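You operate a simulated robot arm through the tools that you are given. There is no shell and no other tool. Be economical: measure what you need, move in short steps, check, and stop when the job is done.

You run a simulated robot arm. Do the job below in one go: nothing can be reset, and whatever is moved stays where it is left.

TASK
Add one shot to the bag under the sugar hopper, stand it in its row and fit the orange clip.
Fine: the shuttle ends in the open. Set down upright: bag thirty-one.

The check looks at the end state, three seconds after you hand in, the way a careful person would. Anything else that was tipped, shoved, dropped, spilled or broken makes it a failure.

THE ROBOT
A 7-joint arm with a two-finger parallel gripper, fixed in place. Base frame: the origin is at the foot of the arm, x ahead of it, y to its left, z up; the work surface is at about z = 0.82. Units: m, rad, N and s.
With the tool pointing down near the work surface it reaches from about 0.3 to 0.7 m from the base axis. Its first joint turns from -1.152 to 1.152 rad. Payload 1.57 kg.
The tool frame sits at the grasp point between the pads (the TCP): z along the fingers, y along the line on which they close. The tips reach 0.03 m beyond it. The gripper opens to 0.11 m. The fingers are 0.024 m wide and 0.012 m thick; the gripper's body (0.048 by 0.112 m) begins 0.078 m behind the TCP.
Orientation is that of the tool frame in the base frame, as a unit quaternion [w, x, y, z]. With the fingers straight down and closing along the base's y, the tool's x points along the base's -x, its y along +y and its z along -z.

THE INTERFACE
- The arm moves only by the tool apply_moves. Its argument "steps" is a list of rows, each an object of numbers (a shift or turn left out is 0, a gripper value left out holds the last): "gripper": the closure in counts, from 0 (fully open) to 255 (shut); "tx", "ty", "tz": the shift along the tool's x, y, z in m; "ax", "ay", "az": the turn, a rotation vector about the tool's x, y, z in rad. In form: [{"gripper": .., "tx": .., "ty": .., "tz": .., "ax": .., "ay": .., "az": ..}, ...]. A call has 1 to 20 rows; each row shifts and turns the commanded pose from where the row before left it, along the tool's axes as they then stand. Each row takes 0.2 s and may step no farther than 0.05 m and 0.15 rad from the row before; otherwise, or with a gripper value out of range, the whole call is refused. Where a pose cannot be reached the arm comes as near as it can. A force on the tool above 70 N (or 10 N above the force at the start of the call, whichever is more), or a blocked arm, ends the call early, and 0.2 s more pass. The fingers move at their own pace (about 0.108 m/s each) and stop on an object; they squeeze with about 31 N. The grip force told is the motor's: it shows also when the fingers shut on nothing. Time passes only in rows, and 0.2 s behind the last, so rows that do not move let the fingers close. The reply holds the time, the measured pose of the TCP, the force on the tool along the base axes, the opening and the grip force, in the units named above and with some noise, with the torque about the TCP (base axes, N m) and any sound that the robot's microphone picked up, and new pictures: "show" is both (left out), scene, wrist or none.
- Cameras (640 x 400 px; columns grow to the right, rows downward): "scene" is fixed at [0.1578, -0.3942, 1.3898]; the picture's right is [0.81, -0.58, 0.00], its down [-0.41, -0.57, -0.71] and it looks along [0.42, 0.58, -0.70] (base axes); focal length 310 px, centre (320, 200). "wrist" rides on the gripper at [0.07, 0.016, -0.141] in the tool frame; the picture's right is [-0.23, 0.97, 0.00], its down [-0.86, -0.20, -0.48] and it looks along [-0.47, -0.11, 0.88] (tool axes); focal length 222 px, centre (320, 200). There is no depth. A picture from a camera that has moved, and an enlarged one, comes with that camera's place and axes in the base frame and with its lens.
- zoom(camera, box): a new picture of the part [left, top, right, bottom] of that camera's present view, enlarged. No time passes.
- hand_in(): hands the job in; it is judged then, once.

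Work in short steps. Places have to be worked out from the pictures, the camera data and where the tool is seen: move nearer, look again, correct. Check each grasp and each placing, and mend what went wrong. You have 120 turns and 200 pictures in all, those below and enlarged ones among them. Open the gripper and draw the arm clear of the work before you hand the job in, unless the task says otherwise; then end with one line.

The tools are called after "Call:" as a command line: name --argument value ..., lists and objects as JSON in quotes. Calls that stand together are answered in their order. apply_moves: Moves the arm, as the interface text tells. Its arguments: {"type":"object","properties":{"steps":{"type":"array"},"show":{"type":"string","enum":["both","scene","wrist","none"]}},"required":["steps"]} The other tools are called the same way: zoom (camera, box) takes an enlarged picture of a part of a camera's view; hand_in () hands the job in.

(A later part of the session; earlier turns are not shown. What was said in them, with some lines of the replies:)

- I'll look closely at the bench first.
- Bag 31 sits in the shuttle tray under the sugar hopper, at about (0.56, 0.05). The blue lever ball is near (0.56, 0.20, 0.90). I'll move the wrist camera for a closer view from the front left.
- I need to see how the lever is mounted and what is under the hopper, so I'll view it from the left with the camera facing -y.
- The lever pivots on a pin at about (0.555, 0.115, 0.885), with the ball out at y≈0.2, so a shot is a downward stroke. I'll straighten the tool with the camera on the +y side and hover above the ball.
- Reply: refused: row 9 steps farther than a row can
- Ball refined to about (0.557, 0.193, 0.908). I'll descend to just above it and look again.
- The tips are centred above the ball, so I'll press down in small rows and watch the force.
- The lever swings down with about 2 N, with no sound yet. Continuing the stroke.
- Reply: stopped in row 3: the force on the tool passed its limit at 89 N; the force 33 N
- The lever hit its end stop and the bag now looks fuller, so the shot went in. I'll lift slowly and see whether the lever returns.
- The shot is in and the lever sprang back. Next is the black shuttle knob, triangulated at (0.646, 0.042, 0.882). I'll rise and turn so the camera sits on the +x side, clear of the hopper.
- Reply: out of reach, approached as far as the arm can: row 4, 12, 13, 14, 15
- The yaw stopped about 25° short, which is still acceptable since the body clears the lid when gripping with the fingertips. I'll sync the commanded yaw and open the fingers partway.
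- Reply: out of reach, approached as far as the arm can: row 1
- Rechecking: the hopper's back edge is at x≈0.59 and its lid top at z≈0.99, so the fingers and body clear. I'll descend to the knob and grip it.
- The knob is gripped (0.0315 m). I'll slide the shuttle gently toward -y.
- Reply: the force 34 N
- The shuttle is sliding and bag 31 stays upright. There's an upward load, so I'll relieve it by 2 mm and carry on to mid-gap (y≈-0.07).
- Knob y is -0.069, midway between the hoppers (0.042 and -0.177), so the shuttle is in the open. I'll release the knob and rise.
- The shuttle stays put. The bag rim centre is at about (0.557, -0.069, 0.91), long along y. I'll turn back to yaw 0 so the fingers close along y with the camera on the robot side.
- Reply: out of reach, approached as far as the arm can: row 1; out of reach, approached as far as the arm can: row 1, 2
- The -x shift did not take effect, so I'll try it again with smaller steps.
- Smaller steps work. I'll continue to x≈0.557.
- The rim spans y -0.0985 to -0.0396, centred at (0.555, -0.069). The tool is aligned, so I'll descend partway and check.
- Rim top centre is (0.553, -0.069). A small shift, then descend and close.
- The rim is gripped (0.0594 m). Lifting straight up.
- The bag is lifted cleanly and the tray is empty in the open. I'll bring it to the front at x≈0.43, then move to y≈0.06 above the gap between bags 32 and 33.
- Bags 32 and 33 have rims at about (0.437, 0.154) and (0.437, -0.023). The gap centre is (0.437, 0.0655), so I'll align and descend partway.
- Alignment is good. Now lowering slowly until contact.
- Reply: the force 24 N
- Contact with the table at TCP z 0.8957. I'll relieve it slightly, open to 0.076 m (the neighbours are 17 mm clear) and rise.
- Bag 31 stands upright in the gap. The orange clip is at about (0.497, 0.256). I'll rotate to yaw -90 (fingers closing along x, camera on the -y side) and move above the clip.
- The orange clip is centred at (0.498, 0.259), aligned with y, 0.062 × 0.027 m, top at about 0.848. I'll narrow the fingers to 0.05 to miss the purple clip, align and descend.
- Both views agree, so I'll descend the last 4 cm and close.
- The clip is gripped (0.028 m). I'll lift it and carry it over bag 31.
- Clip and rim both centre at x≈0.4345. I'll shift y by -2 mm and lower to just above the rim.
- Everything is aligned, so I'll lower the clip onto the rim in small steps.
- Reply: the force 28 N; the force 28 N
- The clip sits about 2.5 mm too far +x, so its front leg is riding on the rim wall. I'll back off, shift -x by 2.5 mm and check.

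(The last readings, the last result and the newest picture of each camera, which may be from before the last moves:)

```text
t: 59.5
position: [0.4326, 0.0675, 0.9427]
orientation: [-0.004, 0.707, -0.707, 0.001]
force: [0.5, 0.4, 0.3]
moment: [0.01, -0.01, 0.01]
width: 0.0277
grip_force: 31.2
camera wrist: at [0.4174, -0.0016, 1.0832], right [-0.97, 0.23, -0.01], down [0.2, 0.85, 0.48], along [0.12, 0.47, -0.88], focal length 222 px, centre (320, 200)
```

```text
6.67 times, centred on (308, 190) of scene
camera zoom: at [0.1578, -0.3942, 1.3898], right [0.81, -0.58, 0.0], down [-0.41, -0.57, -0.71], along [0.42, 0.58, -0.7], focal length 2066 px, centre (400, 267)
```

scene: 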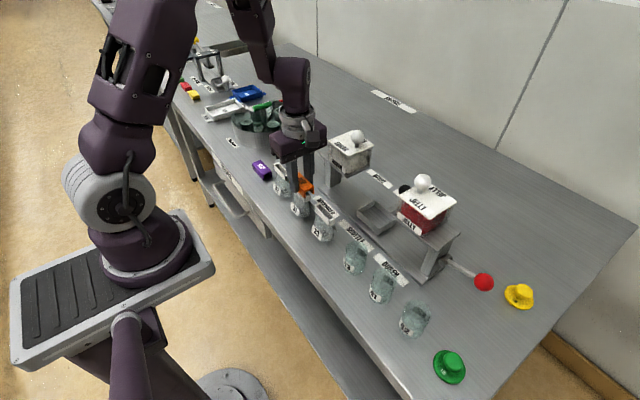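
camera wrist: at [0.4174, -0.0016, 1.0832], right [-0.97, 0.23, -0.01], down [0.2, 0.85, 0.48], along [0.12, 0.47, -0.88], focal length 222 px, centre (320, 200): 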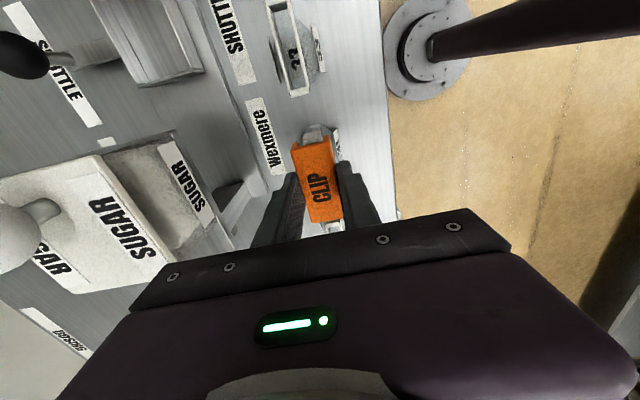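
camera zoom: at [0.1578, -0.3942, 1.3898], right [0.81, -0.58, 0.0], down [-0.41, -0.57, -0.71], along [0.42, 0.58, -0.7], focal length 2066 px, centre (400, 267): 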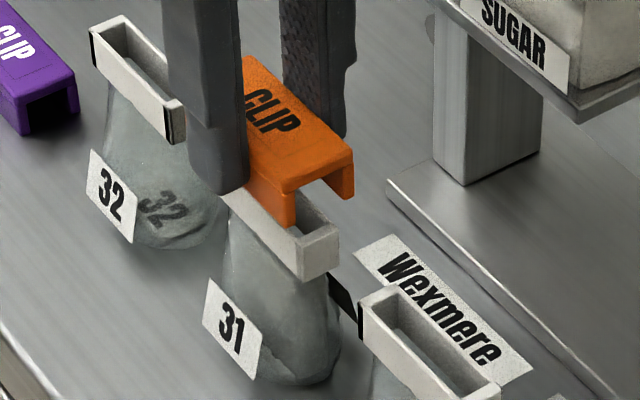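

Call:
apply_moves --steps '[{"tz": 0.005}, {"tz": 0.004}, {"tz": 0.004}, {}]' --show "none"

Call:
zoom --camera "wrist" --box '[270, 110, 370, 180]'

Call:
zoom --camera "scene" --box '[276, 160, 340, 220]'

```text
t: 60.5
position: [0.4331, 0.0684, 0.9292]
orientation: [-0.005, 0.708, -0.707, 0.001]
force: [1.5, -0.1, -0.2]
moment: [0.0, 0.01, 0.03]
width: 0.0279
grip_force: 31.0
```

```text
5.71 times, centred on (320, 145) of wrist
camera zoom: at [0.4164, -0.0009, 1.0692], right [-0.97, 0.23, -0.01], down [0.2, 0.85, 0.48], along [0.12, 0.47, -0.88], focal length 1269 px, centre (320, 514)
```

zoom: 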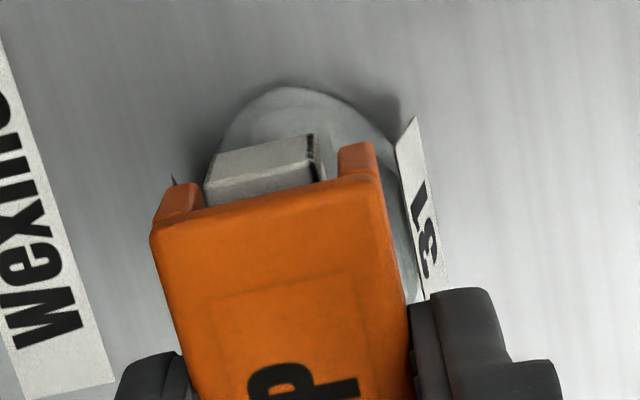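

```text
6.67 times, centred on (308, 190) of scene
camera zoom: at [0.1578, -0.3942, 1.3898], right [0.81, -0.58, 0.0], down [-0.41, -0.57, -0.71], along [0.42, 0.58, -0.7], focal length 2066 px, centre (400, 267)
```

zoom: 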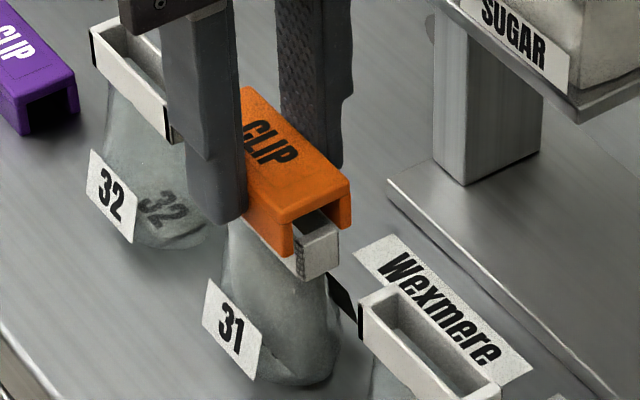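

The rim is now inside the channel with no load. I'll centre it (+1.2 mm x) and press down to seat.

Call:
apply_moves --steps '[{"ty": -0.0012, "tz": 0.003}, {"tz": 0.004}, {"tz": 0.004}, {}]' --show "none"

Call:
zoom --camera "scene" --box '[276, 160, 340, 220]'

```text
t: 61.5
position: [0.434, 0.0671, 0.9179]
orientation: [-0.004, 0.707, -0.707, 0.002]
force: [0.1, -0.2, -0.8]
moment: [0.0, 0.0, -0.01]
width: 0.0279
grip_force: 31.4
```

```text
6.67 times, centred on (308, 190) of scene
camera zoom: at [0.1578, -0.3942, 1.3898], right [0.81, -0.58, 0.0], down [-0.41, -0.57, -0.71], along [0.42, 0.58, -0.7], focal length 2066 px, centre (400, 267)
```

zoom: 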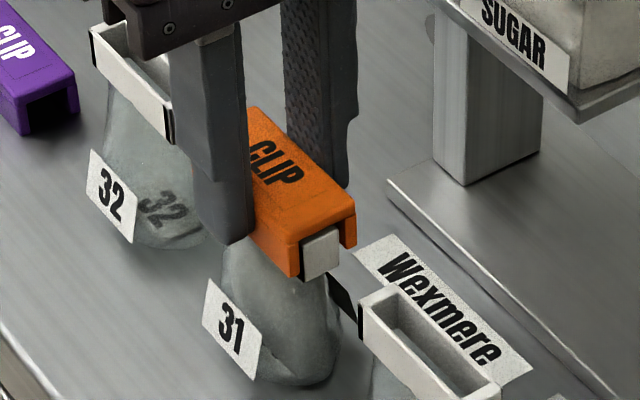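

Nearly seated. Continuing down until the force rises.

Call:
apply_moves --steps '[{"tz": 0.002}, {"tz": 0.002}, {"tz": 0.002}, {}]' --show "none"

Call:
zoom --camera "scene" --box '[276, 160, 340, 220]'

Call:
zoom --camera "wrist" --box '[270, 110, 370, 180]'

```text
t: 62.5
position: [0.435, 0.0682, 0.9126]
orientation: [-0.005, 0.707, -0.707, 0.002]
force: [-0.2, -0.6, 29.1]
moment: [-0.01, 0.03, -0.01]
width: 0.0278
grip_force: 31.4
```

```text
6.67 times, centred on (308, 190) of scene
camera zoom: at [0.1574, -0.3943, 1.3898], right [0.81, -0.58, 0.0], down [-0.41, -0.57, -0.71], along [0.42, 0.58, -0.7], focal length 2066 px, centre (400, 267)
```

zoom: 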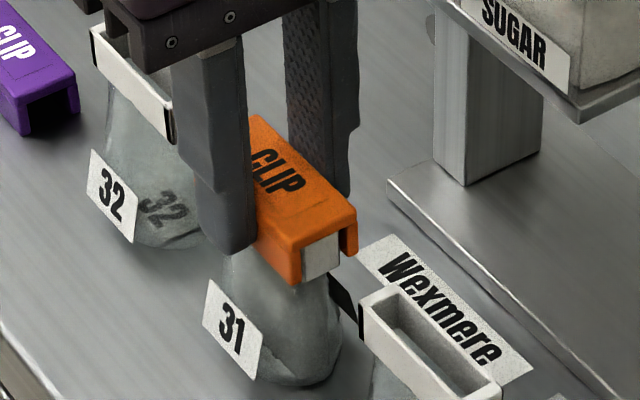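

```text
5.71 times, centred on (320, 145) of wrist
camera zoom: at [0.4183, -0.0011, 1.0536], right [-0.97, 0.23, -0.01], down [0.2, 0.85, 0.48], along [0.12, 0.47, -0.88], focal length 1269 px, centre (320, 514)
```

zoom: 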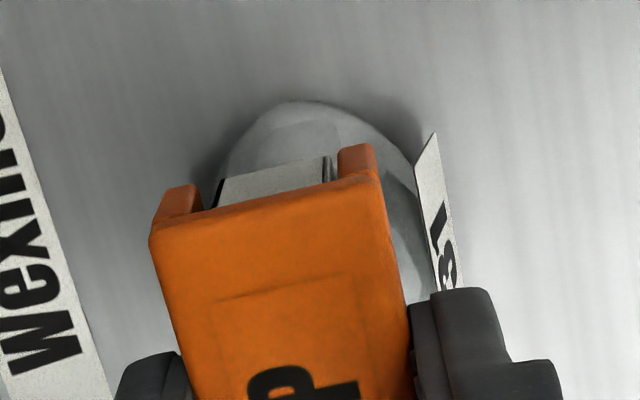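

The clip is seated fully over the rim at 29 N. One more small press, then relieve, open and rise.

Call:
apply_moves --steps '[{"tz": 0.001}, {}, {"tz": -0.003}, {"gripper": 150}, {"gripper": 150}, {"tz": -0.01}, {"tz": -0.02}, {"tz": -0.04}, {"tz": -0.05}, {"tz": -0.05}, {}]'

Call:
zoom --camera "scene" --box '[260, 140, 356, 240]'

Call:
zoom --camera "wrist" --box '[220, 60, 420, 200]'

```text
t: 64.9
position: [0.431, 0.0662, 1.0851]
orientation: [-0.003, 0.707, -0.707, 0.001]
force: [0.1, 0.8, 0.2]
moment: [-0.02, -0.02, -0.01]
width: 0.0453
grip_force: 0.2
camera wrist: at [0.4152, -0.0025, 1.2263], right [-0.97, 0.23, -0.01], down [0.2, 0.85, 0.48], along [0.11, 0.47, -0.88], focal length 222 px, centre (320, 200)
```

scene: 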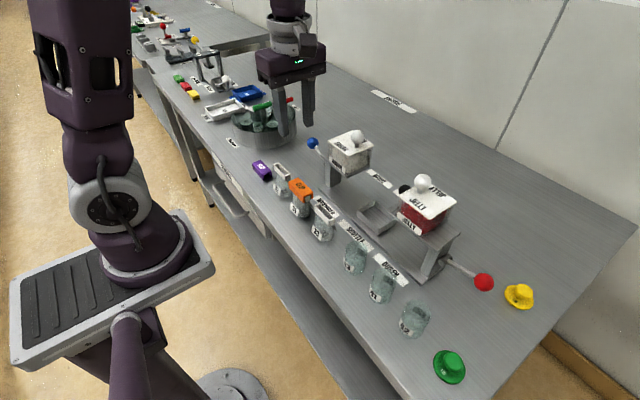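
wrist: 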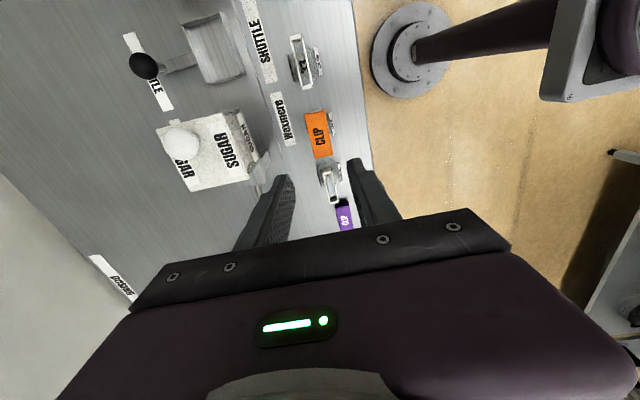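

```text
4.00 times, centred on (308, 190) of scene
camera zoom: at [0.1578, -0.3942, 1.3898], right [0.81, -0.58, 0.0], down [-0.41, -0.57, -0.71], along [0.42, 0.58, -0.7], focal length 1239 px, centre (368, 240)
```

zoom: 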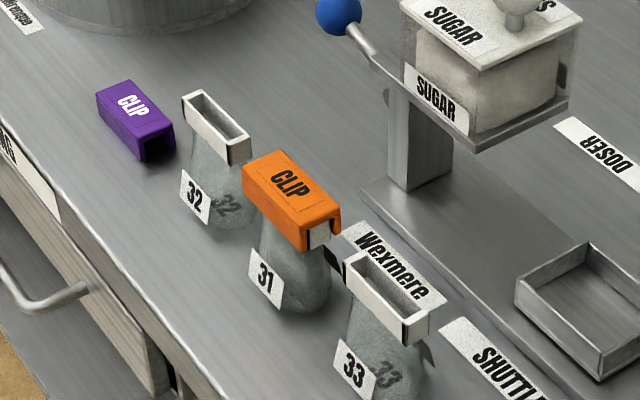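

```text
2.86 times, centred on (320, 130) of wrist
camera zoom: at [0.4152, -0.0025, 1.2263], right [-0.97, 0.23, -0.01], down [0.2, 0.85, 0.48], along [0.11, 0.47, -0.88], focal length 635 px, centre (320, 400)
```

zoom: 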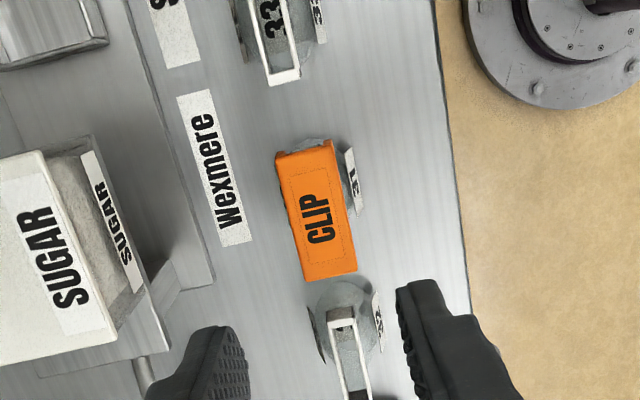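

The clip is on, bag 31 is upright in its row, and the shuttle is in the open. I'll open fully, draw the arm up and check once more.

Call:
apply_moves --steps '[{"tz": -0.04, "gripper": 0}, {"tz": -0.03}, {"ty": 0.03}, {"ty": 0.03}, {}]' --show "scene"

```text
t: 66.1
position: [0.3733, 0.0652, 1.1539]
orientation: [0.004, -0.707, 0.707, -0.002]
force: [-0.4, 0.5, 0.0]
moment: [-0.02, 0.0, -0.01]
width: 0.1101
grip_force: 0.0
```

scene: 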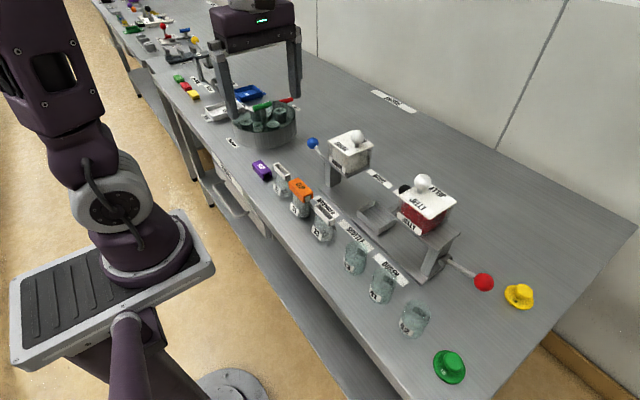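

The arm is clear and everything is in place, so I'm handing in.

Call:
hand_in

```text
The job is handed in.
```

I gave bag 31 one shot of sugar, stood it upright in its row between bags 32 and 33, and fitted the orange clip; the shuttle is in the open between the hoppers and the job is handed in.
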